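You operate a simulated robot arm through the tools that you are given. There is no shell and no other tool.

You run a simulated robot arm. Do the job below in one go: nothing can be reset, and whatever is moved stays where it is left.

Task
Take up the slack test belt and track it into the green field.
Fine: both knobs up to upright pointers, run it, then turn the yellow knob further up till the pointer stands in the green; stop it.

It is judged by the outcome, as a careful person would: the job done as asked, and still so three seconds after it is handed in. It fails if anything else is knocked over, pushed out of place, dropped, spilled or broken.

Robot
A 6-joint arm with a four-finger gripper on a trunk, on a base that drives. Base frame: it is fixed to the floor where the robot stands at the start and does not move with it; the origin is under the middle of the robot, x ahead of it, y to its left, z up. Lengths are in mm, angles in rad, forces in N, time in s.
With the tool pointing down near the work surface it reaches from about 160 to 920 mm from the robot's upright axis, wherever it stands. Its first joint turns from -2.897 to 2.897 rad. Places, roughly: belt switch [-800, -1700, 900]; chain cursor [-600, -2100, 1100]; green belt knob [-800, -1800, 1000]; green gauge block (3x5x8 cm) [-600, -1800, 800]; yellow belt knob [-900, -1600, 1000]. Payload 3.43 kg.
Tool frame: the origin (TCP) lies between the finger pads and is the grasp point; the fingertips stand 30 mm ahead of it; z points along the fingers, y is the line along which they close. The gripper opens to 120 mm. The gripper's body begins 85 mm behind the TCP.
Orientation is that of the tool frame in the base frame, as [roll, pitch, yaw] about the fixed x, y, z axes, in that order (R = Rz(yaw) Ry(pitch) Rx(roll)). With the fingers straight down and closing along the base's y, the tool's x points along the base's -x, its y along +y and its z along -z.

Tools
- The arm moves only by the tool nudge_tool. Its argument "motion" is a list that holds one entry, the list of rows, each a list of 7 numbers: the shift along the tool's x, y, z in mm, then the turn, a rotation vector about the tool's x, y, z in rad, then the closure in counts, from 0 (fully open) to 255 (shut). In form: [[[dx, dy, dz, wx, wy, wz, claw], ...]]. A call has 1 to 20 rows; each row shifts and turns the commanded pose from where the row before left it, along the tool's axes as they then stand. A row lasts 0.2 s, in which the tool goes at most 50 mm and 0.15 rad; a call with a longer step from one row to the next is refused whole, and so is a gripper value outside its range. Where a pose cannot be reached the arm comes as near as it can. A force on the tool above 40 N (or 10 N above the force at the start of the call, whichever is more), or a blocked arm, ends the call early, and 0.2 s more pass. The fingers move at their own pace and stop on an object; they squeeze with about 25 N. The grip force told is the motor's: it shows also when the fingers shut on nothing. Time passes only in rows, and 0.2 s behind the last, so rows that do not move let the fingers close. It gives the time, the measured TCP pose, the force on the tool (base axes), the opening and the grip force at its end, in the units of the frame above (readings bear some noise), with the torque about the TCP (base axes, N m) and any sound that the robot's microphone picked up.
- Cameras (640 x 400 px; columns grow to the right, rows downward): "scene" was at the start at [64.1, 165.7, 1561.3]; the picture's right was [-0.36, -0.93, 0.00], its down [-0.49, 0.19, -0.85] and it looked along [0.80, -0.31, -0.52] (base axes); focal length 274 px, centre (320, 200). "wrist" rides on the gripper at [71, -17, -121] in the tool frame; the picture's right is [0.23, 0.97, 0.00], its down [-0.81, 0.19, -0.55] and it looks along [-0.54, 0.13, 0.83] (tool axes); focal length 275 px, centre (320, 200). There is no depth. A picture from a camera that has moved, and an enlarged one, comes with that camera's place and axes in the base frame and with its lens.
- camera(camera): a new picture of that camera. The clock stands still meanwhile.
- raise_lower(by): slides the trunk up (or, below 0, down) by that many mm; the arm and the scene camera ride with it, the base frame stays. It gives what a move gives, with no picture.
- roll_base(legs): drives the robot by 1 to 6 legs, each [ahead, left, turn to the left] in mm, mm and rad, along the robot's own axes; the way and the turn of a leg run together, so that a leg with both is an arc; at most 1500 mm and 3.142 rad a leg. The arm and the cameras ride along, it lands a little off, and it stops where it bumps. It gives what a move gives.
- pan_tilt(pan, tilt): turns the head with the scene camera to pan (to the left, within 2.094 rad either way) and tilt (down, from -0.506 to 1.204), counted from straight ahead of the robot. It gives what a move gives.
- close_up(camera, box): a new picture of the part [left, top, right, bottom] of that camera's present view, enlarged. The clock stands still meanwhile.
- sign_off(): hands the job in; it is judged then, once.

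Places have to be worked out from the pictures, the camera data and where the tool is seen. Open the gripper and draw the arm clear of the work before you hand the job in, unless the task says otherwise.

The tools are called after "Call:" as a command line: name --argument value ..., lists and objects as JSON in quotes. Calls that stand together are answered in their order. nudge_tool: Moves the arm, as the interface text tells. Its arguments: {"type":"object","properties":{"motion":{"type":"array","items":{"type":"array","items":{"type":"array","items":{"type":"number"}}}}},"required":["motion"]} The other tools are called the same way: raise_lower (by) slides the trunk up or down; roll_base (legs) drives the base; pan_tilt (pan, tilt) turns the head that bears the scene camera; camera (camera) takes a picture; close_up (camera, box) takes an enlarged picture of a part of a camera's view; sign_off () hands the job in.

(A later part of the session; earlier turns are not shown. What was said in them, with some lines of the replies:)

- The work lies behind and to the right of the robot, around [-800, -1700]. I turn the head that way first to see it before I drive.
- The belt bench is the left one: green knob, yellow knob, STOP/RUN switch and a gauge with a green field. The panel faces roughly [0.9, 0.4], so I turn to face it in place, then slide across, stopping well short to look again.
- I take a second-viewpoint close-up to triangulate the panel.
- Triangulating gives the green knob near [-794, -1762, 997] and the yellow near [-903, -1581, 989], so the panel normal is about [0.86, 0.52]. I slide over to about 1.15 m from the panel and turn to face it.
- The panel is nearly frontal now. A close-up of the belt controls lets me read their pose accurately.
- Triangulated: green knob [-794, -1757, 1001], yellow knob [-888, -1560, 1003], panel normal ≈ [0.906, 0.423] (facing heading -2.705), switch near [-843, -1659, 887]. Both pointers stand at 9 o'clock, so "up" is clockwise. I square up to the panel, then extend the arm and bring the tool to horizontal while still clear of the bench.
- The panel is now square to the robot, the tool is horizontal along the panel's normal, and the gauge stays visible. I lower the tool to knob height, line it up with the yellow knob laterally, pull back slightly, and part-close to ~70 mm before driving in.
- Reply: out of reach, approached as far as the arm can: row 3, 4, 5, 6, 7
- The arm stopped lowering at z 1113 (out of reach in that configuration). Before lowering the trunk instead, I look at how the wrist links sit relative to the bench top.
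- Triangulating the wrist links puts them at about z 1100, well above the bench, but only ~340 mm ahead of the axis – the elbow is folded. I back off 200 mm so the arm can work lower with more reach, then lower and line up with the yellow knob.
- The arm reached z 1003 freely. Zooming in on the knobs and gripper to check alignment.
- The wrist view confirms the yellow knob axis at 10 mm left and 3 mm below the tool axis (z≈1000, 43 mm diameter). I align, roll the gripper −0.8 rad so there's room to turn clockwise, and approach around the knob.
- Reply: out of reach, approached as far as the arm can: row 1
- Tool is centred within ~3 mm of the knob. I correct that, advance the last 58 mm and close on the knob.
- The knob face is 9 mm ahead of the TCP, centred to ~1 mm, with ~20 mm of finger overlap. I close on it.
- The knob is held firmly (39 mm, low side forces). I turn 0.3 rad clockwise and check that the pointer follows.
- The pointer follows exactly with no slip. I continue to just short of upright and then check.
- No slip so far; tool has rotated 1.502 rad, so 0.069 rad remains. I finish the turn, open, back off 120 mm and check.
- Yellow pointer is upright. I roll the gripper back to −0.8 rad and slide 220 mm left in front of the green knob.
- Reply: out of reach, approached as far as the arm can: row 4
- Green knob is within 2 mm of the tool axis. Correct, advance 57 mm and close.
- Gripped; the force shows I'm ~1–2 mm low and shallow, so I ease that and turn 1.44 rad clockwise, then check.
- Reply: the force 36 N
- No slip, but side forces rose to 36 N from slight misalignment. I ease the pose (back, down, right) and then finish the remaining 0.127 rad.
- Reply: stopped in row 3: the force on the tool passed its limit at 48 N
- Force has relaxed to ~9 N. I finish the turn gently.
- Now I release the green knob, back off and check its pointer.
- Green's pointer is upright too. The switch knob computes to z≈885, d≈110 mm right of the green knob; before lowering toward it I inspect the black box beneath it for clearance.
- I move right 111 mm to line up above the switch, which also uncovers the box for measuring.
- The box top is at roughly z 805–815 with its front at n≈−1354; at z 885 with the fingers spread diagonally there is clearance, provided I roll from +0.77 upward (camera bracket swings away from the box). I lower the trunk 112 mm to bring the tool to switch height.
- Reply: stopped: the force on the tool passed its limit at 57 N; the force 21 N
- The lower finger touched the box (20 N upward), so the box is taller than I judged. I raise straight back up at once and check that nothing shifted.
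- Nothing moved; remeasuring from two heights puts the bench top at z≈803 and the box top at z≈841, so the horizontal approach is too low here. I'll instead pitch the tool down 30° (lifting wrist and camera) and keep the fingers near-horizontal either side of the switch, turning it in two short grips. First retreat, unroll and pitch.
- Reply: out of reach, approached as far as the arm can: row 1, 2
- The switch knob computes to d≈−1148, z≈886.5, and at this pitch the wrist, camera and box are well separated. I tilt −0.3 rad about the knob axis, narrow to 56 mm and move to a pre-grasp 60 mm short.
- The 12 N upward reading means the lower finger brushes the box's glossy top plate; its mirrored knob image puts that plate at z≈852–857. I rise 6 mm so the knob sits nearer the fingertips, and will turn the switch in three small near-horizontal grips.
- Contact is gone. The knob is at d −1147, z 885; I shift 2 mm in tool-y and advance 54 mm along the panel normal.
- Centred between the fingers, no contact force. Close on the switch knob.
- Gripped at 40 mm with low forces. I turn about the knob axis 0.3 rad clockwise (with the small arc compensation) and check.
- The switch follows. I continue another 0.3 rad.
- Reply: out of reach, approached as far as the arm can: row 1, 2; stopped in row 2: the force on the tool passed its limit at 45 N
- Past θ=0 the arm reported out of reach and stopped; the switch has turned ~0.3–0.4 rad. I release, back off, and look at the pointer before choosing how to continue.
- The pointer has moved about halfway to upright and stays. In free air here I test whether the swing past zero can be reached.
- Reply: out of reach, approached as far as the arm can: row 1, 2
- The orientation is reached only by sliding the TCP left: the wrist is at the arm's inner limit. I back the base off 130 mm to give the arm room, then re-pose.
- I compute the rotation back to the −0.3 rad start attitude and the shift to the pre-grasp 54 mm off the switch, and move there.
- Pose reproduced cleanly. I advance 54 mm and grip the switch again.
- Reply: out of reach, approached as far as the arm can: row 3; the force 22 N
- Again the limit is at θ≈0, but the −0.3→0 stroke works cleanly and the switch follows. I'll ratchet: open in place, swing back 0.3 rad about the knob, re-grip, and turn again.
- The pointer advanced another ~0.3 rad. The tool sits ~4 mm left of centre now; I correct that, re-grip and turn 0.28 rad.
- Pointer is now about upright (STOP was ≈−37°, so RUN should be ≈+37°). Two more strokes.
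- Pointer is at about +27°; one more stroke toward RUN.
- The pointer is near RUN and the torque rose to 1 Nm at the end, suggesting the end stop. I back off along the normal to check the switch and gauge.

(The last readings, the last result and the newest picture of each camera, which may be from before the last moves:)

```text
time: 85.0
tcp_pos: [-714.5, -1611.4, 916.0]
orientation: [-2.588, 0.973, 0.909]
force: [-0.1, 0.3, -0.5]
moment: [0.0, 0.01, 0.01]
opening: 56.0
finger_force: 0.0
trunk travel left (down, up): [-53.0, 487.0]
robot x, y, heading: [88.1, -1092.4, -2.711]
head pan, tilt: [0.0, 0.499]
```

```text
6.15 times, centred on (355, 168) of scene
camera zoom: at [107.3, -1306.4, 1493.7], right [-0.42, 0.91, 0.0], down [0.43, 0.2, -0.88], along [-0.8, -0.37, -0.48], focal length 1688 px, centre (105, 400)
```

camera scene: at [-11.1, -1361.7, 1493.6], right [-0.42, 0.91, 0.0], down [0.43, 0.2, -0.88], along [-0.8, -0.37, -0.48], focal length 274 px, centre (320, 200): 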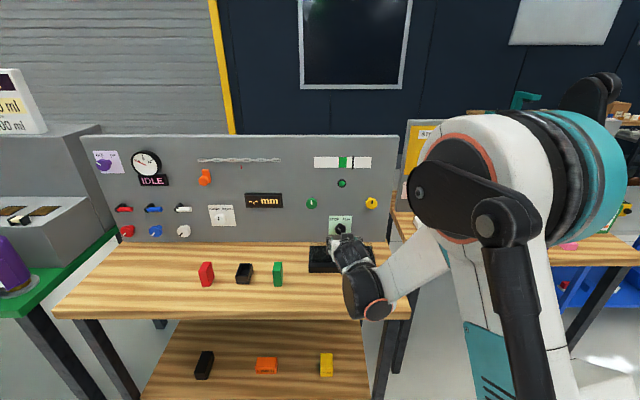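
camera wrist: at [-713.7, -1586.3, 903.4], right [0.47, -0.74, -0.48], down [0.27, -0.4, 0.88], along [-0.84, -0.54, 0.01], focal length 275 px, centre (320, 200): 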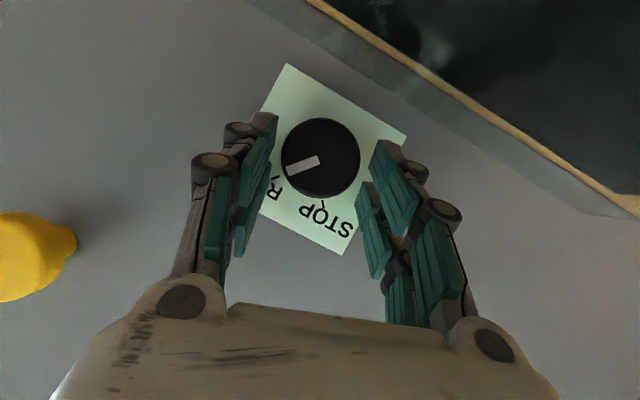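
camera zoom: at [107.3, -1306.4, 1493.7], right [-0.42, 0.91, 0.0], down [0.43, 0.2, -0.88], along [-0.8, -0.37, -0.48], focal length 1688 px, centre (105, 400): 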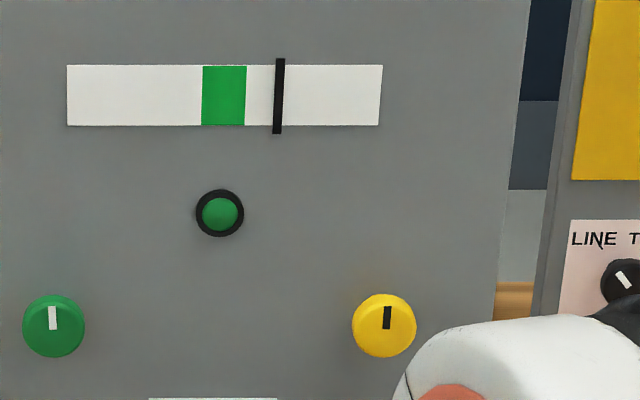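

The switch reads RUN (about +40°). Gauge fraction went from 0.677 to 0.671; I wait a moment and compare to see whether the belt is running and the pointer drifting.

Call:
nudge_tool --motion '[[[0, 0, -20, 0, 0, 0, 136], [0, 0, 0, 0, 0, 0, 136], [0, 0, 0, 0, 0, 0, 136], [0, 0, 0, 0, 0, 0, 136], [0, 0, 0, 0, 0, 0, 136], [0, 0, 0, 0, 0, 0, 136], [0, 0, 0, 0, 0, 0, 136], [0, 0, 0, 0, 0, 0, 136], [0, 0, 0, 0, 0, 0, 136], [0, 0, 0, 0, 0, 0, 136]]]'

Call:
close_up --camera "scene" --box '[310, 135, 400, 200]'

Call:
camera --camera "scene"

```text
time: 87.2
tcp_pos: [-697.7, -1607.2, 926.1]
orientation: [-2.586, 0.973, 0.908]
force: [-0.4, -0.1, -0.8]
moment: [-0.02, 0.04, -0.04]
opening: 56.2
finger_force: 0.1
trunk travel left (down, up): [-53.0, 487.0]
robot x, y, heading: [89.8, -1095.9, -2.709]
head pan, tilt: [0.0, 0.499]
```

```text
6.15 times, centred on (355, 168) of scene
camera zoom: at [107.5, -1306.6, 1493.6], right [-0.42, 0.91, 0.0], down [0.43, 0.2, -0.88], along [-0.8, -0.37, -0.48], focal length 1688 px, centre (105, 400)
```

zoom: 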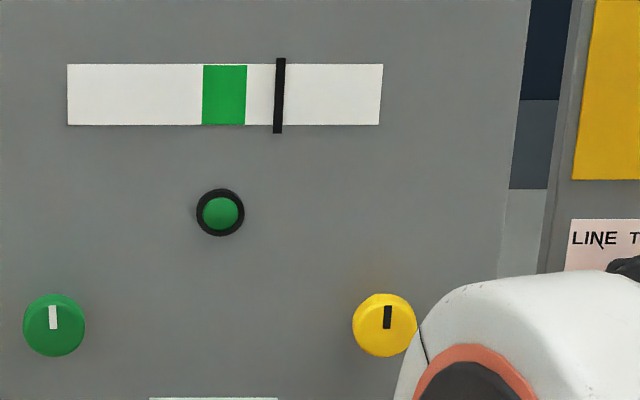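

```text
taken
camera scene: at [107.5, -1306.6, 1493.6], right [-0.42, 0.91, 0.0], down [0.43, 0.2, -0.88], along [-0.8, -0.37, -0.48], focal length 274 px, centre (320, 200)
```

scene: 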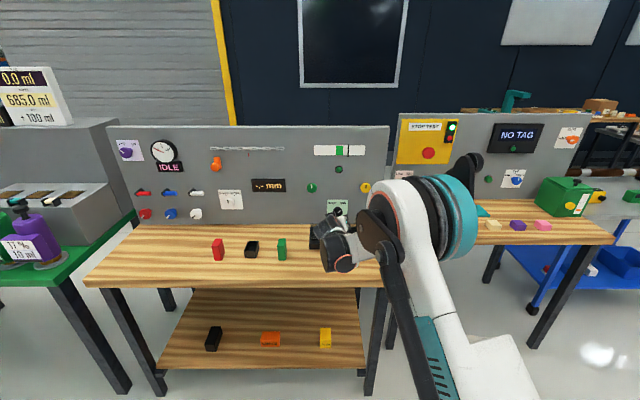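

No drift yet, so the gauge probably responds as the yellow knob is turned while running. I level the tool again, and move up and right to the yellow knob's pre-grasp.

Call:
nudge_tool --motion '[[[0, 0, 0, 0, -0.1309, 0, 106], [0, 0, 0, 0, -0.1309, 0, 106], [0, 0, 0, 0, -0.1309, 0, 106], [0, 0, 0, 0, -0.1309, 0, 106], [0, 0, 0, 0, 0, -0.15, 106], [0, 0, 0, 0, 0, -0.15, 106], [1.8, -28.8, 0, 0, 0, 0, 106], [1.8, -28.8, 0, 0, 0, 0, 106], [1.8, -28.8, 0, 0, 0, 0, 106], [1.8, -28.8, 0, 0, 0, 0, 106], [1.8, -28.8, 0, 0, 0, 0, 106], [0, 0, 40, 0, 0, 0, 106], [0, 0, 40, 0, 0, 0, 106], [0, 0, 0, 0, 0, 0, 106]]]'

Call:
camera --camera "wrist"

Call:
camera --camera "scene"

```text
time: 90.2
tcp_pos: [-826.8, -1528.0, 999.2]
orientation: [-1.569, 0.969, 2.006]
force: [1.0, 0.3, -0.7]
moment: [0.02, 0.0, 0.0]
opening: 70.2
finger_force: 0.1
trunk travel left (down, up): [-53.0, 487.0]
robot x, y, heading: [90.8, -1090.6, -2.71]
head pan, tilt: [0.0, 0.499]
```

```text
taken
camera wrist: at [-742.1, -1427.8, 951.2], right [0.28, -0.61, -0.74], down [0.76, -0.33, 0.56], along [-0.58, -0.72, 0.37], focal length 275 px, centre (320, 200)
```

wrist: 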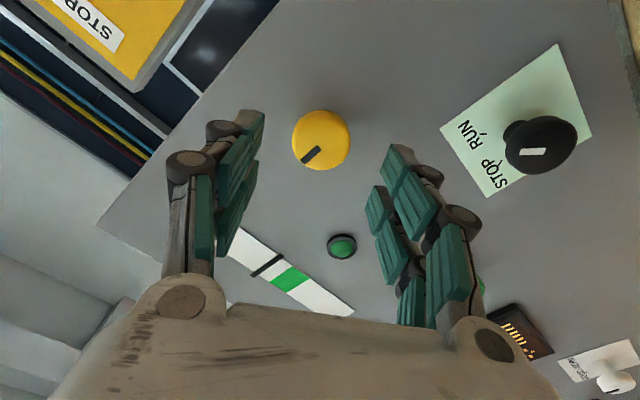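

```text
taken
camera scene: at [107.0, -1306.8, 1493.6], right [-0.42, 0.91, 0.0], down [0.44, 0.2, -0.88], along [-0.8, -0.37, -0.48], focal length 274 px, centre (320, 200)
```

scene: 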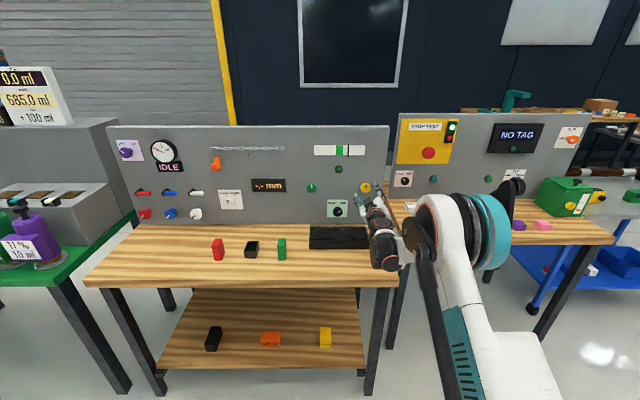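

Everything is lined up on the yellow knob (≈1 mm off). I zoom on the switch to confirm RUN, then advance and grip.

Call:
close_up --camera "scene" --box '[305, 135, 385, 255]'

Call:
nudge_tool --motion '[[[0, 1, 20, 0, 0, 0, 106], [0, 0, 20, 0, 0, 0, 106], [0, 0, 17, 0, 0, 0, 106], [0, 0, 0, 0, 0, 0, 150], [0, 0, 0, 0, 0, 0, 255], [0, 0, 0, 0, 0, 0, 255], [0, 0, 0, 0, 0, 0, 255]]]'

Call:
camera --camera "wrist"

```text
3.33 times, centred on (345, 195) of scene
camera zoom: at [107.0, -1306.8, 1493.6], right [-0.42, 0.91, 0.0], down [0.44, 0.2, -0.88], along [-0.8, -0.37, -0.48], focal length 914 px, centre (237, 217)
```

zoom: 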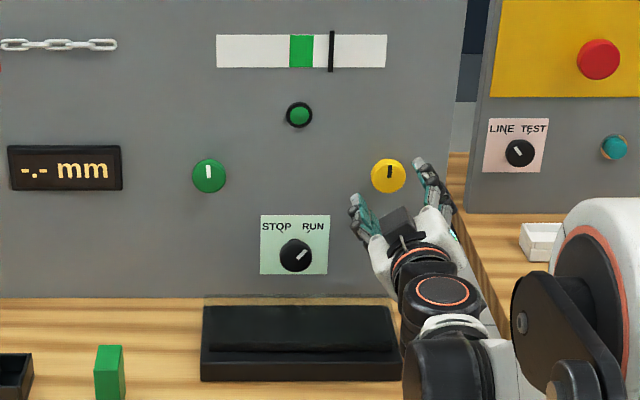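

```text
time: 91.8
tcp_pos: [-876.8, -1552.6, 1001.1]
orientation: [-1.57, 0.971, 2.005]
force: [-4.9, 2.5, 5.1]
moment: [0.01, 0.04, -0.22]
opening: 39.5
finger_force: 45.8
trunk travel left (down, up): [-53.0, 487.0]
robot x, y, heading: [83.7, -1092.4, -2.712]
head pan, tilt: [0.0, 0.499]
```

```text
taken
camera wrist: at [-792.1, -1452.8, 951.2], right [0.28, -0.61, -0.74], down [0.76, -0.33, 0.56], along [-0.58, -0.72, 0.37], focal length 275 px, centre (320, 200)
```

wrist: 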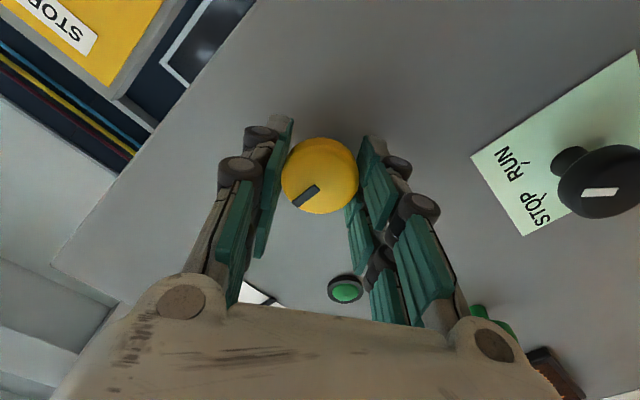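

The switch clearly points to RUN. I turn the yellow knob up 0.2 rad and watch the gauge.

Call:
nudge_tool --motion '[[[0, 0, 0, 0, 0, 0.1, 255], [0, 0, 0, 0, 0, 0.1, 255], [0, 0, 0, 0, 0, 0, 255]]]'

Call:
close_up --camera "scene" --box '[310, 135, 400, 200]'

```text
time: 92.6
tcp_pos: [-877.8, -1553.5, 1000.7]
orientation: [-1.571, 1.171, 2.006]
force: [-18.1, -2.6, 17.2]
moment: [-0.15, 0.27, -0.17]
opening: 39.7
finger_force: 44.5
trunk travel left (down, up): [-53.0, 487.0]
robot x, y, heading: [86.8, -1094.9, -2.714]
head pan, tilt: [0.0, 0.499]
```

```text
6.15 times, centred on (355, 168) of scene
camera zoom: at [107.4, -1305.9, 1493.9], right [-0.42, 0.91, 0.0], down [0.43, 0.2, -0.88], along [-0.8, -0.37, -0.48], focal length 1688 px, centre (105, 400)
```

zoom: 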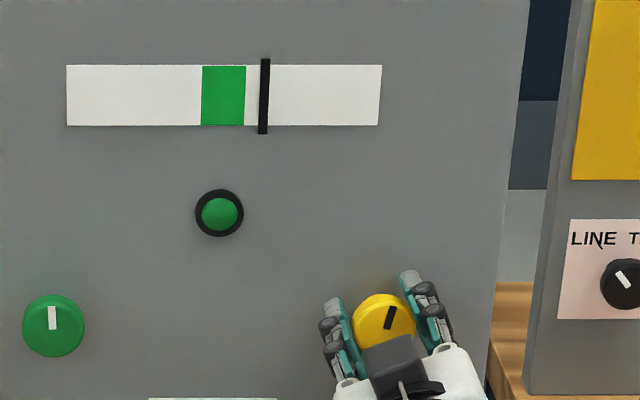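

The gauge pointer moves left toward the green. I relieve the side load slightly and wait 1.5 s to see whether it is still drifting.

Call:
nudge_tool --motion '[[[-0.9, -0.4, 1, 0, 0, 0, 255], [0, 0, 0, 0, 0, 0, 255], [0, 0, 0, 0, 0, 0, 255], [0, 0, 0, 0, 0, 0, 255], [0, 0, 0, 0, 0, 0, 255], [0, 0, 0, 0, 0, 0, 255], [0, 0, 0, 0, 0, 0, 255]]]'

Call:
close_up --camera "scene" --box '[310, 135, 400, 200]'

```text
time: 94.2
tcp_pos: [-877.4, -1552.5, 1001.4]
orientation: [-1.571, 1.172, 2.006]
force: [22.7, 14.8, -18.2]
moment: [0.12, -0.35, -0.07]
opening: 39.4
finger_force: 45.3
trunk travel left (down, up): [-53.0, 487.0]
robot x, y, heading: [89.3, -1093.7, -2.706]
head pan, tilt: [0.0, 0.499]
```

```text
6.15 times, centred on (355, 168) of scene
camera zoom: at [107.9, -1305.8, 1493.6], right [-0.42, 0.91, 0.0], down [0.43, 0.2, -0.88], along [-0.8, -0.37, -0.48], focal length 1688 px, centre (105, 400)
```

zoom: 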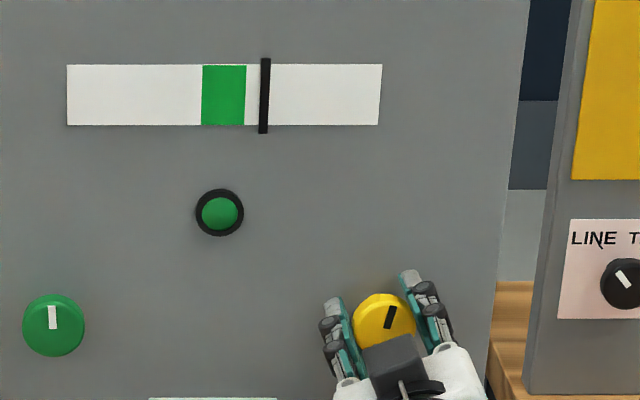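

It's static: about 75 px per rad, so ~0.55 rad more reaches the field's middle. I undo half of the correction and turn 0.3 rad.

Call:
nudge_tool --motion '[[[0.45, 0.2, -0.5, 0, 0, 0, 255], [0, 0, 0, 0, 0, 0.075, 255], [0, 0, 0, 0, 0, 0.075, 255], [0, 0, 0, 0, 0, 0.075, 255], [0, 0, 0, 0, 0, 0.075, 255], [0, 0, 0, 0, 0, 0, 255]]]'

Call:
close_up --camera "scene" --box '[310, 135, 400, 200]'

```text
time: 95.6
tcp_pos: [-876.4, -1553.0, 1000.5]
orientation: [-1.565, 1.47, 2.01]
force: [-0.3, 6.0, 5.4]
moment: [-0.07, 0.18, -0.27]
opening: 39.5
finger_force: 45.0
trunk travel left (down, up): [-53.0, 487.0]
robot x, y, heading: [86.7, -1095.6, -2.711]
head pan, tilt: [0.0, 0.499]
```

```text
6.15 times, centred on (355, 168) of scene
camera zoom: at [108.0, -1305.7, 1493.9], right [-0.42, 0.91, 0.0], down [0.43, 0.2, -0.88], along [-0.8, -0.37, -0.48], focal length 1688 px, centre (105, 400)
```

zoom: 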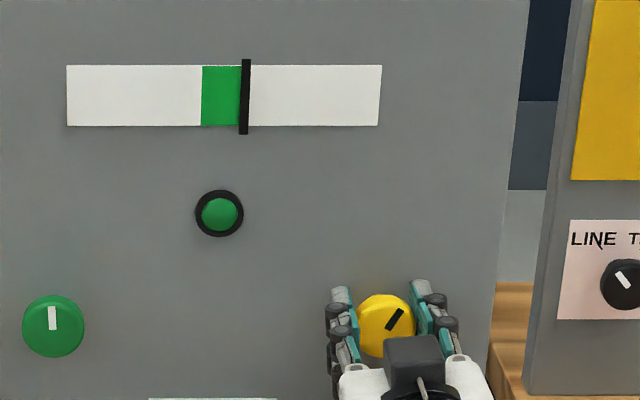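

Pointer is at the right edge of the green; ~0.31 rad more should centre it.

Call:
nudge_tool --motion '[[[0, 0, 0, 0, 0, 0.078, 255], [0, 0, 0, 0, 0, 0.078, 255], [0, 0, 0, 0, 0, 0.078, 255], [0, 0, 0, 0, 0, 0.078, 255], [0, 0, 0, 0, 0, 0, 255]]]'

Call:
close_up --camera "scene" --box '[310, 135, 400, 200]'

```text
time: 96.8
tcp_pos: [-877.5, -1552.0, 1000.1]
orientation: [1.57, 1.359, -1.138]
force: [-20.6, -2.8, 16.8]
moment: [-0.15, 0.38, -0.33]
opening: 39.5
finger_force: 44.9
trunk travel left (down, up): [-53.0, 487.0]
robot x, y, heading: [89.1, -1093.6, -2.709]
head pan, tilt: [0.0, 0.499]
```

```text
6.15 times, centred on (355, 168) of scene
camera zoom: at [107.2, -1305.9, 1493.9], right [-0.42, 0.91, 0.0], down [0.44, 0.2, -0.88], along [-0.8, -0.37, -0.48], focal length 1688 px, centre (105, 400)
```

zoom: 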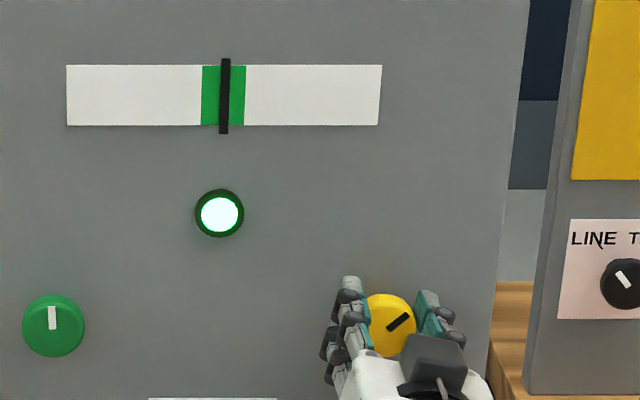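

The pointer stands in the middle of the green and the lamp has lit. I release the yellow knob and back off.

Call:
nudge_tool --motion '[[[0, 0, 0, 0, 0, 0, 106], [0, 0, 0, 0, 0, 0, 106], [0, 0, 0, 0, 0, 0, 106], [0, 0, -30, 0, 0, 0, 106], [0, 0, -30, 0, 0, 0, 106], [0, 0, -40, 0, 0, 0, 106], [0, 0, -42, 0, 0, 0, 106]]]'

Call:
close_up --camera "scene" --box '[310, 135, 400, 200]'

```text
time: 98.4
tcp_pos: [-747.4, -1493.0, 1000.3]
orientation: [1.573, 1.359, -1.134]
force: [0.3, -0.9, 0.2]
moment: [-0.03, 0.02, 0.0]
opening: 70.2
finger_force: 0.1
trunk travel left (down, up): [-53.0, 487.0]
robot x, y, heading: [87.7, -1095.0, -2.712]
head pan, tilt: [0.0, 0.499]
```

```text
6.15 times, centred on (355, 168) of scene
camera zoom: at [107.4, -1306.5, 1493.7], right [-0.42, 0.91, 0.0], down [0.43, 0.2, -0.88], along [-0.8, -0.37, -0.48], focal length 1688 px, centre (105, 400)
```

zoom: 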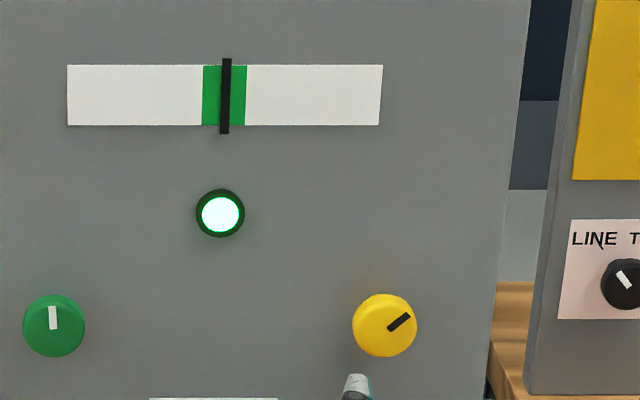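

It holds. Now to stop the belt: I return to the proven switch attitude (pitch 30°, tilt −0.3 rad) and its pre-grasp.

Call:
nudge_tool --motion '[[[0, 0, 0, 0, 0, -0.128, 136], [0, 0, 0, 0, 0, -0.128, 136], [0, 0, 0, 0, 0, -0.128, 136], [0, 0, 0, 0, 0, -0.128, 136], [0, 0, 0, 0, 0.1309, 0, 136], [0, 0, 0, 0, 0.1309, 0, 136], [0, 0, 0, 0, 0.1309, 0, 136], [0, 0, 0, 0, 0.1309, 0, 136], [1.9, 27.5, 22.5, 0, 0, 0, 136], [1.9, 27.5, 22.5, 0, 0, 0, 136], [1.9, 27.5, 22.5, 0, 0, 0, 136], [1.9, 27.5, 22.5, 0, 0, 0, 136], [0, 0, 0, 0, 0, 0, 136]]]'

Call:
camera --camera "wrist"

```text
time: 101.2
tcp_pos: [-784.9, -1607.2, 928.8]
orientation: [-2.497, 1.056, 0.988]
force: [0.5, -0.2, -0.2]
moment: [-0.02, 0.04, -0.01]
opening: 56.3
finger_force: 0.0
out of reach, approached as far as the arm can: row 5
trunk travel left (down, up): [-53.0, 487.0]
robot x, y, heading: [88.6, -1090.1, -2.703]
head pan, tilt: [0.0, 0.499]
```

```text
taken
camera wrist: at [-667.5, -1532.5, 920.4], right [0.43, -0.76, -0.49], down [0.34, -0.36, 0.87], along [-0.83, -0.54, 0.1], focal length 275 px, centre (320, 200)
```

wrist: 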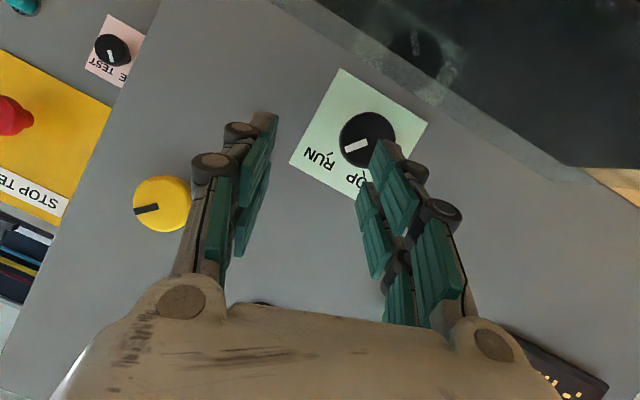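

One pitch row fell slightly short (0.09 rad). I apply the computed correction and finish the shift to the pre-grasp.

Call:
nudge_tool --motion '[[[0, 0, 0, -0.0235, 0.0906, -0.0115, 136], [7, 16.5, 10.1, 0, 0, 0, 136], [7, 16.4, 10.1, 0, 0, 0, 136], [0, 0, 0, 0, 0, 0, 136]]]'

Call:
camera --camera "wrist"

```text
time: 102.2
tcp_pos: [-785.4, -1634.1, 897.7]
orientation: [-2.589, 0.972, 0.906]
force: [-0.3, -0.5, -0.2]
moment: [-0.01, 0.05, 0.0]
opening: 56.0
finger_force: 0.2
trunk travel left (down, up): [-53.0, 487.0]
robot x, y, heading: [89.4, -1094.7, -2.713]
head pan, tilt: [0.0, 0.499]
```

```text
taken
camera wrist: at [-667.5, -1558.7, 901.5], right [0.47, -0.74, -0.48], down [0.27, -0.4, 0.88], along [-0.84, -0.54, 0.01], focal length 275 px, centre (320, 200)
```

wrist: 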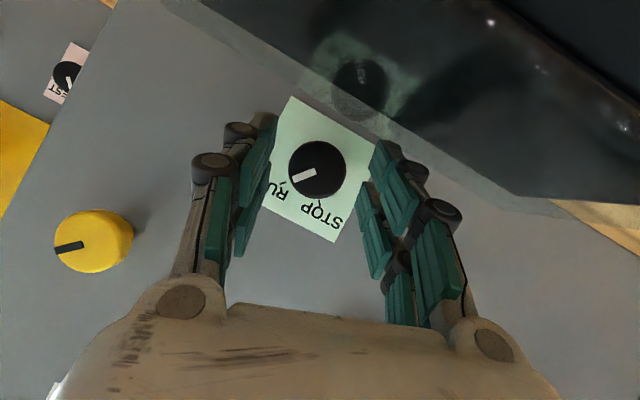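

Pre-grasp reproduced. I advance, swing the open fingers to about θ=0, and check centring before gripping.

Call:
nudge_tool --motion '[[[-9, 0.6, 15.6, 0, 0, 0, 136], [-9, 0.6, 15.6, 0, 0, 0, 136], [-9, 0.6, 15.6, 0, 0, 0, 136], [0, -1.17, 0, -0.0468, 0, 0.0807, 136], [0, -1.17, 0, -0.0468, 0, 0.0807, 136], [0, -1.17, 0, -0.0468, 0, 0.0807, 136], [0, 0, 0, 0, 0, 0, 136]]]'

Call:
camera --camera "wrist"

```text
time: 103.8
tcp_pos: [-835.6, -1653.7, 897.5]
orientation: [-3.095, 1.05, 0.468]
force: [-0.1, -0.2, 0.3]
moment: [0.02, -0.01, -0.01]
opening: 56.0
finger_force: 0.1
trunk travel left (down, up): [-53.0, 487.0]
robot x, y, heading: [88.6, -1091.4, -2.713]
head pan, tilt: [0.0, 0.499]
```

```text
taken
camera wrist: at [-716.8, -1579.9, 897.1], right [0.51, -0.83, -0.22], down [0.16, -0.16, 0.97], along [-0.85, -0.53, 0.05], focal length 275 px, centre (320, 200)
```

wrist: 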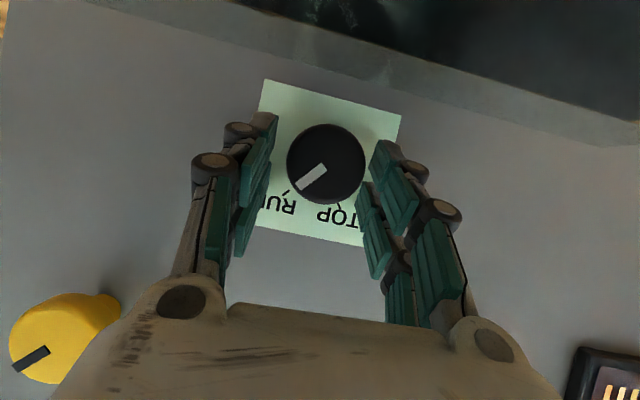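

Centred within ~3 mm; I shift that, grip and turn 0.28 rad counter-clockwise toward STOP.

Call:
nudge_tool --motion '[[[0, 3, 0, 0, 0, 0, 136], [0, 0, 0, 0, 0, 0, 200], [0, 0, 0, 0, 0, 0, 255], [0, 0, 0, 0, 0, 0, 255], [0, 0, 0, 0, 0, 0, 255], [0, 1.17, 0, 0.0468, 0, -0.0807, 255], [0, 1.17, 0, 0.0468, 0, -0.0807, 255], [0, 1.17, 0, 0.0468, 0, -0.0807, 255]]]'

Call:
nudge_tool --motion '[[[0, 0, 0, 0, 0, 0, 136], [0, 0, 0, 0, 0, 0, 136], [0, 0, 0, 0, 0, 0, 136], [0, -1.17, 0, -0.0468, 0, 0.0807, 136], [0, -1.17, 0, -0.0468, 0, 0.0807, 136], [0, -1.17, 0, -0.0468, 0, 0.0807, 136], [0, 0, 0, 0, 0, 0, 136]]]'

Call:
camera --camera "wrist"

```text
time: 105.6
tcp_pos: [-833.1, -1657.5, 897.9]
orientation: [-2.587, 0.975, 0.906]
force: [-5.7, 10.9, 1.5]
moment: [0.09, 0.27, -0.27]
opening: 40.6
finger_force: 45.3
trunk travel left (down, up): [-53.0, 487.0]
robot x, y, heading: [89.3, -1090.7, -2.712]
head pan, tilt: [0.0, 0.499]
```

```text
time: 107.2
tcp_pos: [-833.9, -1656.2, 899.2]
orientation: [-3.098, 1.047, 0.469]
force: [-0.2, 0.8, -1.3]
moment: [-0.02, -0.01, 0.02]
opening: 56.1
finger_force: 0.0
trunk travel left (down, up): [-53.0, 487.0]
robot x, y, heading: [86.0, -1094.6, -2.714]
head pan, tilt: [0.0, 0.499]
```

```text
taken
camera wrist: at [-715.4, -1582.6, 897.9], right [0.51, -0.83, -0.22], down [0.16, -0.16, 0.97], along [-0.85, -0.53, 0.05], focal length 275 px, centre (320, 200)
```

wrist: 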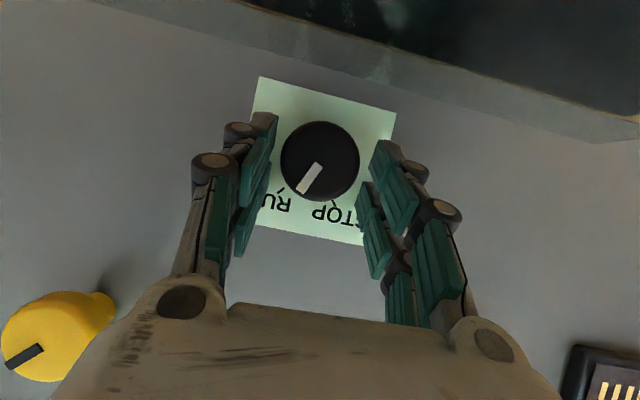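

The switch turned back one step. Next stroke.

Call:
nudge_tool --motion '[[[0, 0, 0, 0, 0, 0, 200], [0, 0, 0, 0, 0, 0, 255], [0, 0, 0, 0, 0, 0, 255], [0, 0, 0, 0, 0, 0, 255], [0, 1.17, 0, 0.0468, 0, -0.0807, 255], [0, 1.17, 0, 0.0468, 0, -0.0807, 255], [0, 1.17, 0, 0.0468, 0, -0.0807, 255], [0, 0, 0, 0, 0, 0, 136], [0, 0, 0, 0, 0, 0, 136], [0, 0, 0, 0, 0, 0, 136], [0, -1.17, 0, -0.0468, 0, 0.0807, 136], [0, -1.17, 0, -0.0468, 0, 0.0807, 136], [0, -1.17, 0, -0.0468, 0, 0.0807, 136], [0, 0, 0, 0, 0, 0, 136]]]'

Call:
camera --camera "wrist"

Call:
close_up --camera "scene" --box '[310, 135, 400, 200]'

```text
time: 110.2
tcp_pos: [-834.1, -1657.1, 898.7]
orientation: [-3.098, 1.049, 0.47]
force: [-0.9, 0.5, 0.2]
moment: [-0.02, 0.01, 0.0]
opening: 56.3
finger_force: 0.1
trunk travel left (down, up): [-53.0, 487.0]
robot x, y, heading: [88.0, -1089.9, -2.71]
head pan, tilt: [0.0, 0.499]
```

```text
taken
camera wrist: at [-715.3, -1582.5, 897.5], right [0.51, -0.83, -0.22], down [0.16, -0.16, 0.97], along [-0.85, -0.53, 0.05], focal length 275 px, centre (320, 200)
```

wrist: 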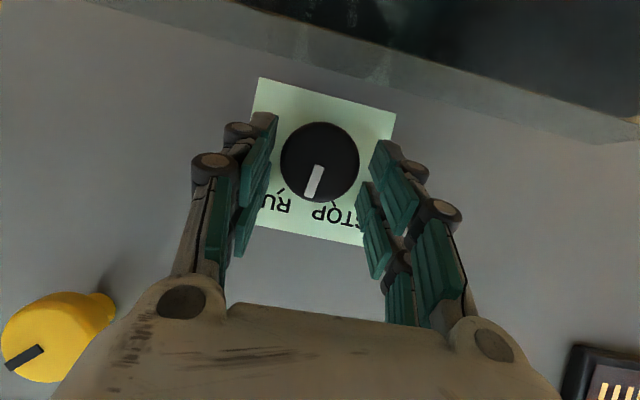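

```text
6.15 times, centred on (355, 168) of scene
camera zoom: at [107.4, -1306.5, 1493.7], right [-0.42, 0.91, 0.0], down [0.44, 0.2, -0.88], along [-0.8, -0.37, -0.48], focal length 1688 px, centre (105, 400)
```

zoom: 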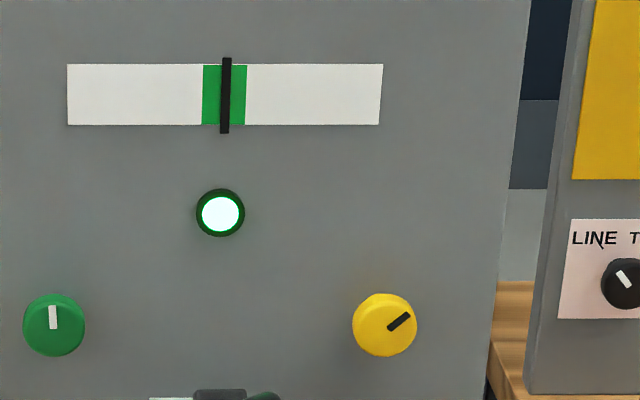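

The switch is about upright now and the gauge is still centred in the green. I continue with two more strokes.

Call:
nudge_tool --motion '[[[0, 0, 0, 0, 0, 0, 200], [0, 0, 0, 0, 0, 0, 255], [0, 0, 0, 0, 0, 0, 255], [0, 0, 0, 0, 0, 0, 255], [0, 1.17, 0, 0.0468, 0, -0.0807, 255], [0, 1.17, 0, 0.0468, 0, -0.0807, 255], [0, 1.17, 0, 0.0468, 0, -0.0807, 255], [0, 0, 0, 0, 0, 0, 136], [0, 0, 0, 0, 0, 0, 136], [0, 0, 0, 0, 0, 0, 136], [0, -1.17, 0, -0.0468, 0, 0.0807, 136], [0, -1.17, 0, -0.0468, 0, 0.0807, 136], [0, -1.17, 0, -0.0468, 0, 0.0807, 136], [0, 0, 0, 0, 0, 0, 136]]]'

Call:
nudge_tool --motion '[[[0, 0, 0, 0, 0, 0, 200], [0, 0, 0, 0, 0, 0, 255], [0, 0, 0, 0, 0, 0, 255], [0, 0, 0, 0, 0, 0, 255], [0, 1.17, 0, 0.0468, 0, -0.0807, 255], [0, 1.17, 0, 0.0468, 0, -0.0807, 255], [0, 1.17, 0, 0.0468, 0, -0.0807, 255], [0, 0, 0, 0, 0, 0, 136], [0, 0, 0, 0, 0, 0, 136], [0, 0, 0, 0, 0, 0, 136]]]'

Call:
camera --camera "wrist"

Call:
close_up --camera "scene" --box '[310, 135, 400, 200]'

```text
time: 113.2
tcp_pos: [-834.5, -1656.0, 898.9]
orientation: [-3.098, 1.049, 0.469]
force: [-0.3, -0.7, -0.4]
moment: [-0.03, 0.03, 0.02]
opening: 56.0
finger_force: 0.1
trunk travel left (down, up): [-53.0, 487.0]
robot x, y, heading: [92.4, -1092.6, -2.706]
head pan, tilt: [0.0, 0.499]
```

```text
time: 115.4
tcp_pos: [-832.8, -1661.3, 899.1]
orientation: [-2.588, 0.975, 0.909]
force: [-0.8, -1.0, -0.5]
moment: [0.02, 0.01, 0.01]
opening: 56.1
finger_force: 0.1
trunk travel left (down, up): [-53.0, 487.0]
robot x, y, heading: [86.7, -1090.8, -2.71]
head pan, tilt: [0.0, 0.499]
```

```text
taken
camera wrist: at [-714.3, -1585.9, 903.1], right [0.47, -0.74, -0.48], down [0.27, -0.4, 0.88], along [-0.84, -0.54, 0.01], focal length 275 px, centre (320, 200)
```

wrist: 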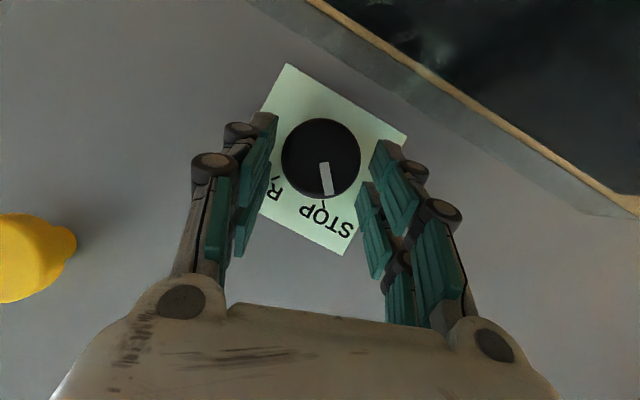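

```text
6.15 times, centred on (355, 168) of scene
camera zoom: at [107.5, -1306.7, 1493.6], right [-0.42, 0.91, 0.0], down [0.43, 0.2, -0.88], along [-0.8, -0.37, -0.48], focal length 1688 px, centre (105, 400)
```

zoom: 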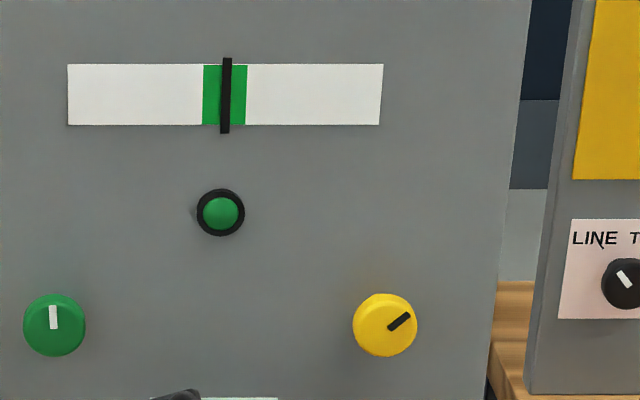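

The lamp is out, the belt is stopped with the pointer still mid-green, and the switch points at STOP. I back off along the normal, rise, and open the gripper.

Call:
nudge_tool --motion '[[[9, 0, -15.6, 0, 0, 0, 136], [9, 0, -15.6, 0, 0, 0, 136], [9, 0, -15.6, 0, 0, 0, 136], [10, 0, -30, 0, 0, 0, 136], [10, 0, -40, 0, 0, 0, 136], [0, 0, -40, 0, 0, 0, 60], [0, 0, -30, 0, 0, 0, 0], [0, 0, 0, 0, 0, 0, 0]]]'

Call:
roll_base --legs '[[-250, 0, 0]]'

Call:
camera --camera "scene"

Call:
close_up --camera "scene" --box '[280, 110, 400, 260]'

```text
time: 117.2
tcp_pos: [-656.6, -1595.9, 950.4]
orientation: [-2.589, 0.976, 0.911]
force: [0.7, 0.1, 0.3]
moment: [-0.01, 0.01, -0.02]
opening: 119.7
finger_force: 0.0
trunk travel left (down, up): [-53.0, 487.0]
robot x, y, heading: [89.5, -1090.8, -2.707]
head pan, tilt: [0.0, 0.499]
```

```text
time: 119.0
tcp_pos: [-428.8, -1496.9, 949.9]
orientation: [-2.588, 0.976, 0.915]
force: [0.1, -0.5, 0.0]
moment: [-0.01, 0.0, 0.01]
opening: 120.0
finger_force: 0.1
trunk travel left (down, up): [-53.0, 487.0]
robot x, y, heading: [311.0, -990.5, -2.708]
head pan, tilt: [0.0, 0.499]
```

```text
taken
camera scene: at [333.0, -1202.5, 1493.7], right [-0.42, 0.91, 0.0], down [0.43, 0.2, -0.88], along [-0.8, -0.37, -0.48], focal length 274 px, centre (320, 200)
```

scene: 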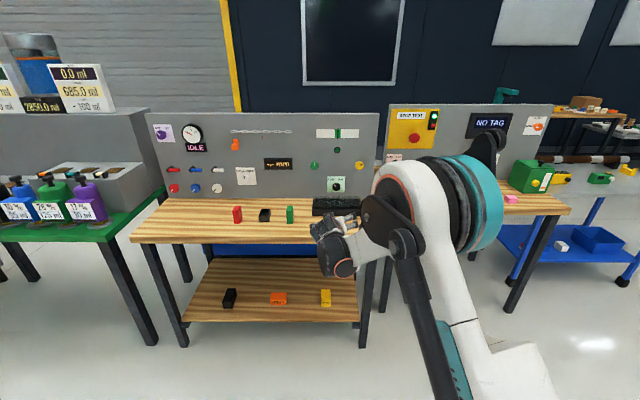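

```text
2.67 times, centred on (340, 185) of scene
camera zoom: at [333.0, -1202.5, 1493.7], right [-0.42, 0.91, 0.0], down [0.43, 0.2, -0.88], along [-0.8, -0.37, -0.48], focal length 731 px, centre (267, 240)
```

zoom: 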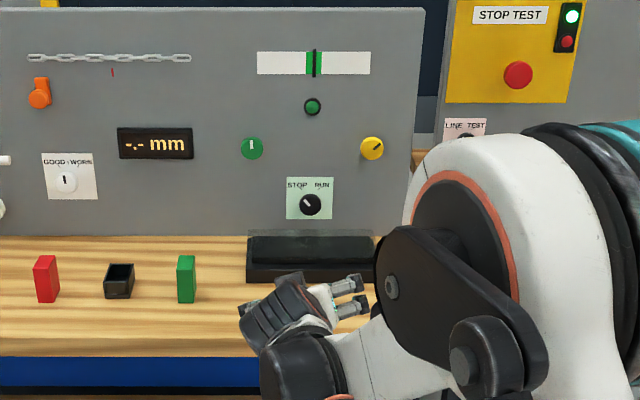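

Final state: the green knob is upright and yellow is turned further up. The gauge pointer stands in the green, the switch is at STOP, the bench items are in place, and the gripper is open and clear. Handing in.

Call:
sign_off

```text
The job is handed in.
```

The belt is tracked into the green field and stopped, and I have handed the job in.

- **Knobs:** I turned both up to upright pointers. With the switch at RUN, I then turned the yellow knob about 0.8 rad further up, until the pointer stood in the middle of the green and the lamp lit.
- **Stop:** I turned the switch back to STOP. The lamp went out and the pointer stayed mid-green.
- **Contact with the belt box:** While I was lining up on the switch, the gripper's lower finger touched the black belt box twice. The first time the force reached 57 N and stopped the move; the second was about 12 N. I raised clear both times, and the later pictures show no sign that the box shifted.
- **At hand-in:** The gripper is open, the arm is clear of the bench, and the other items look to be where they were.
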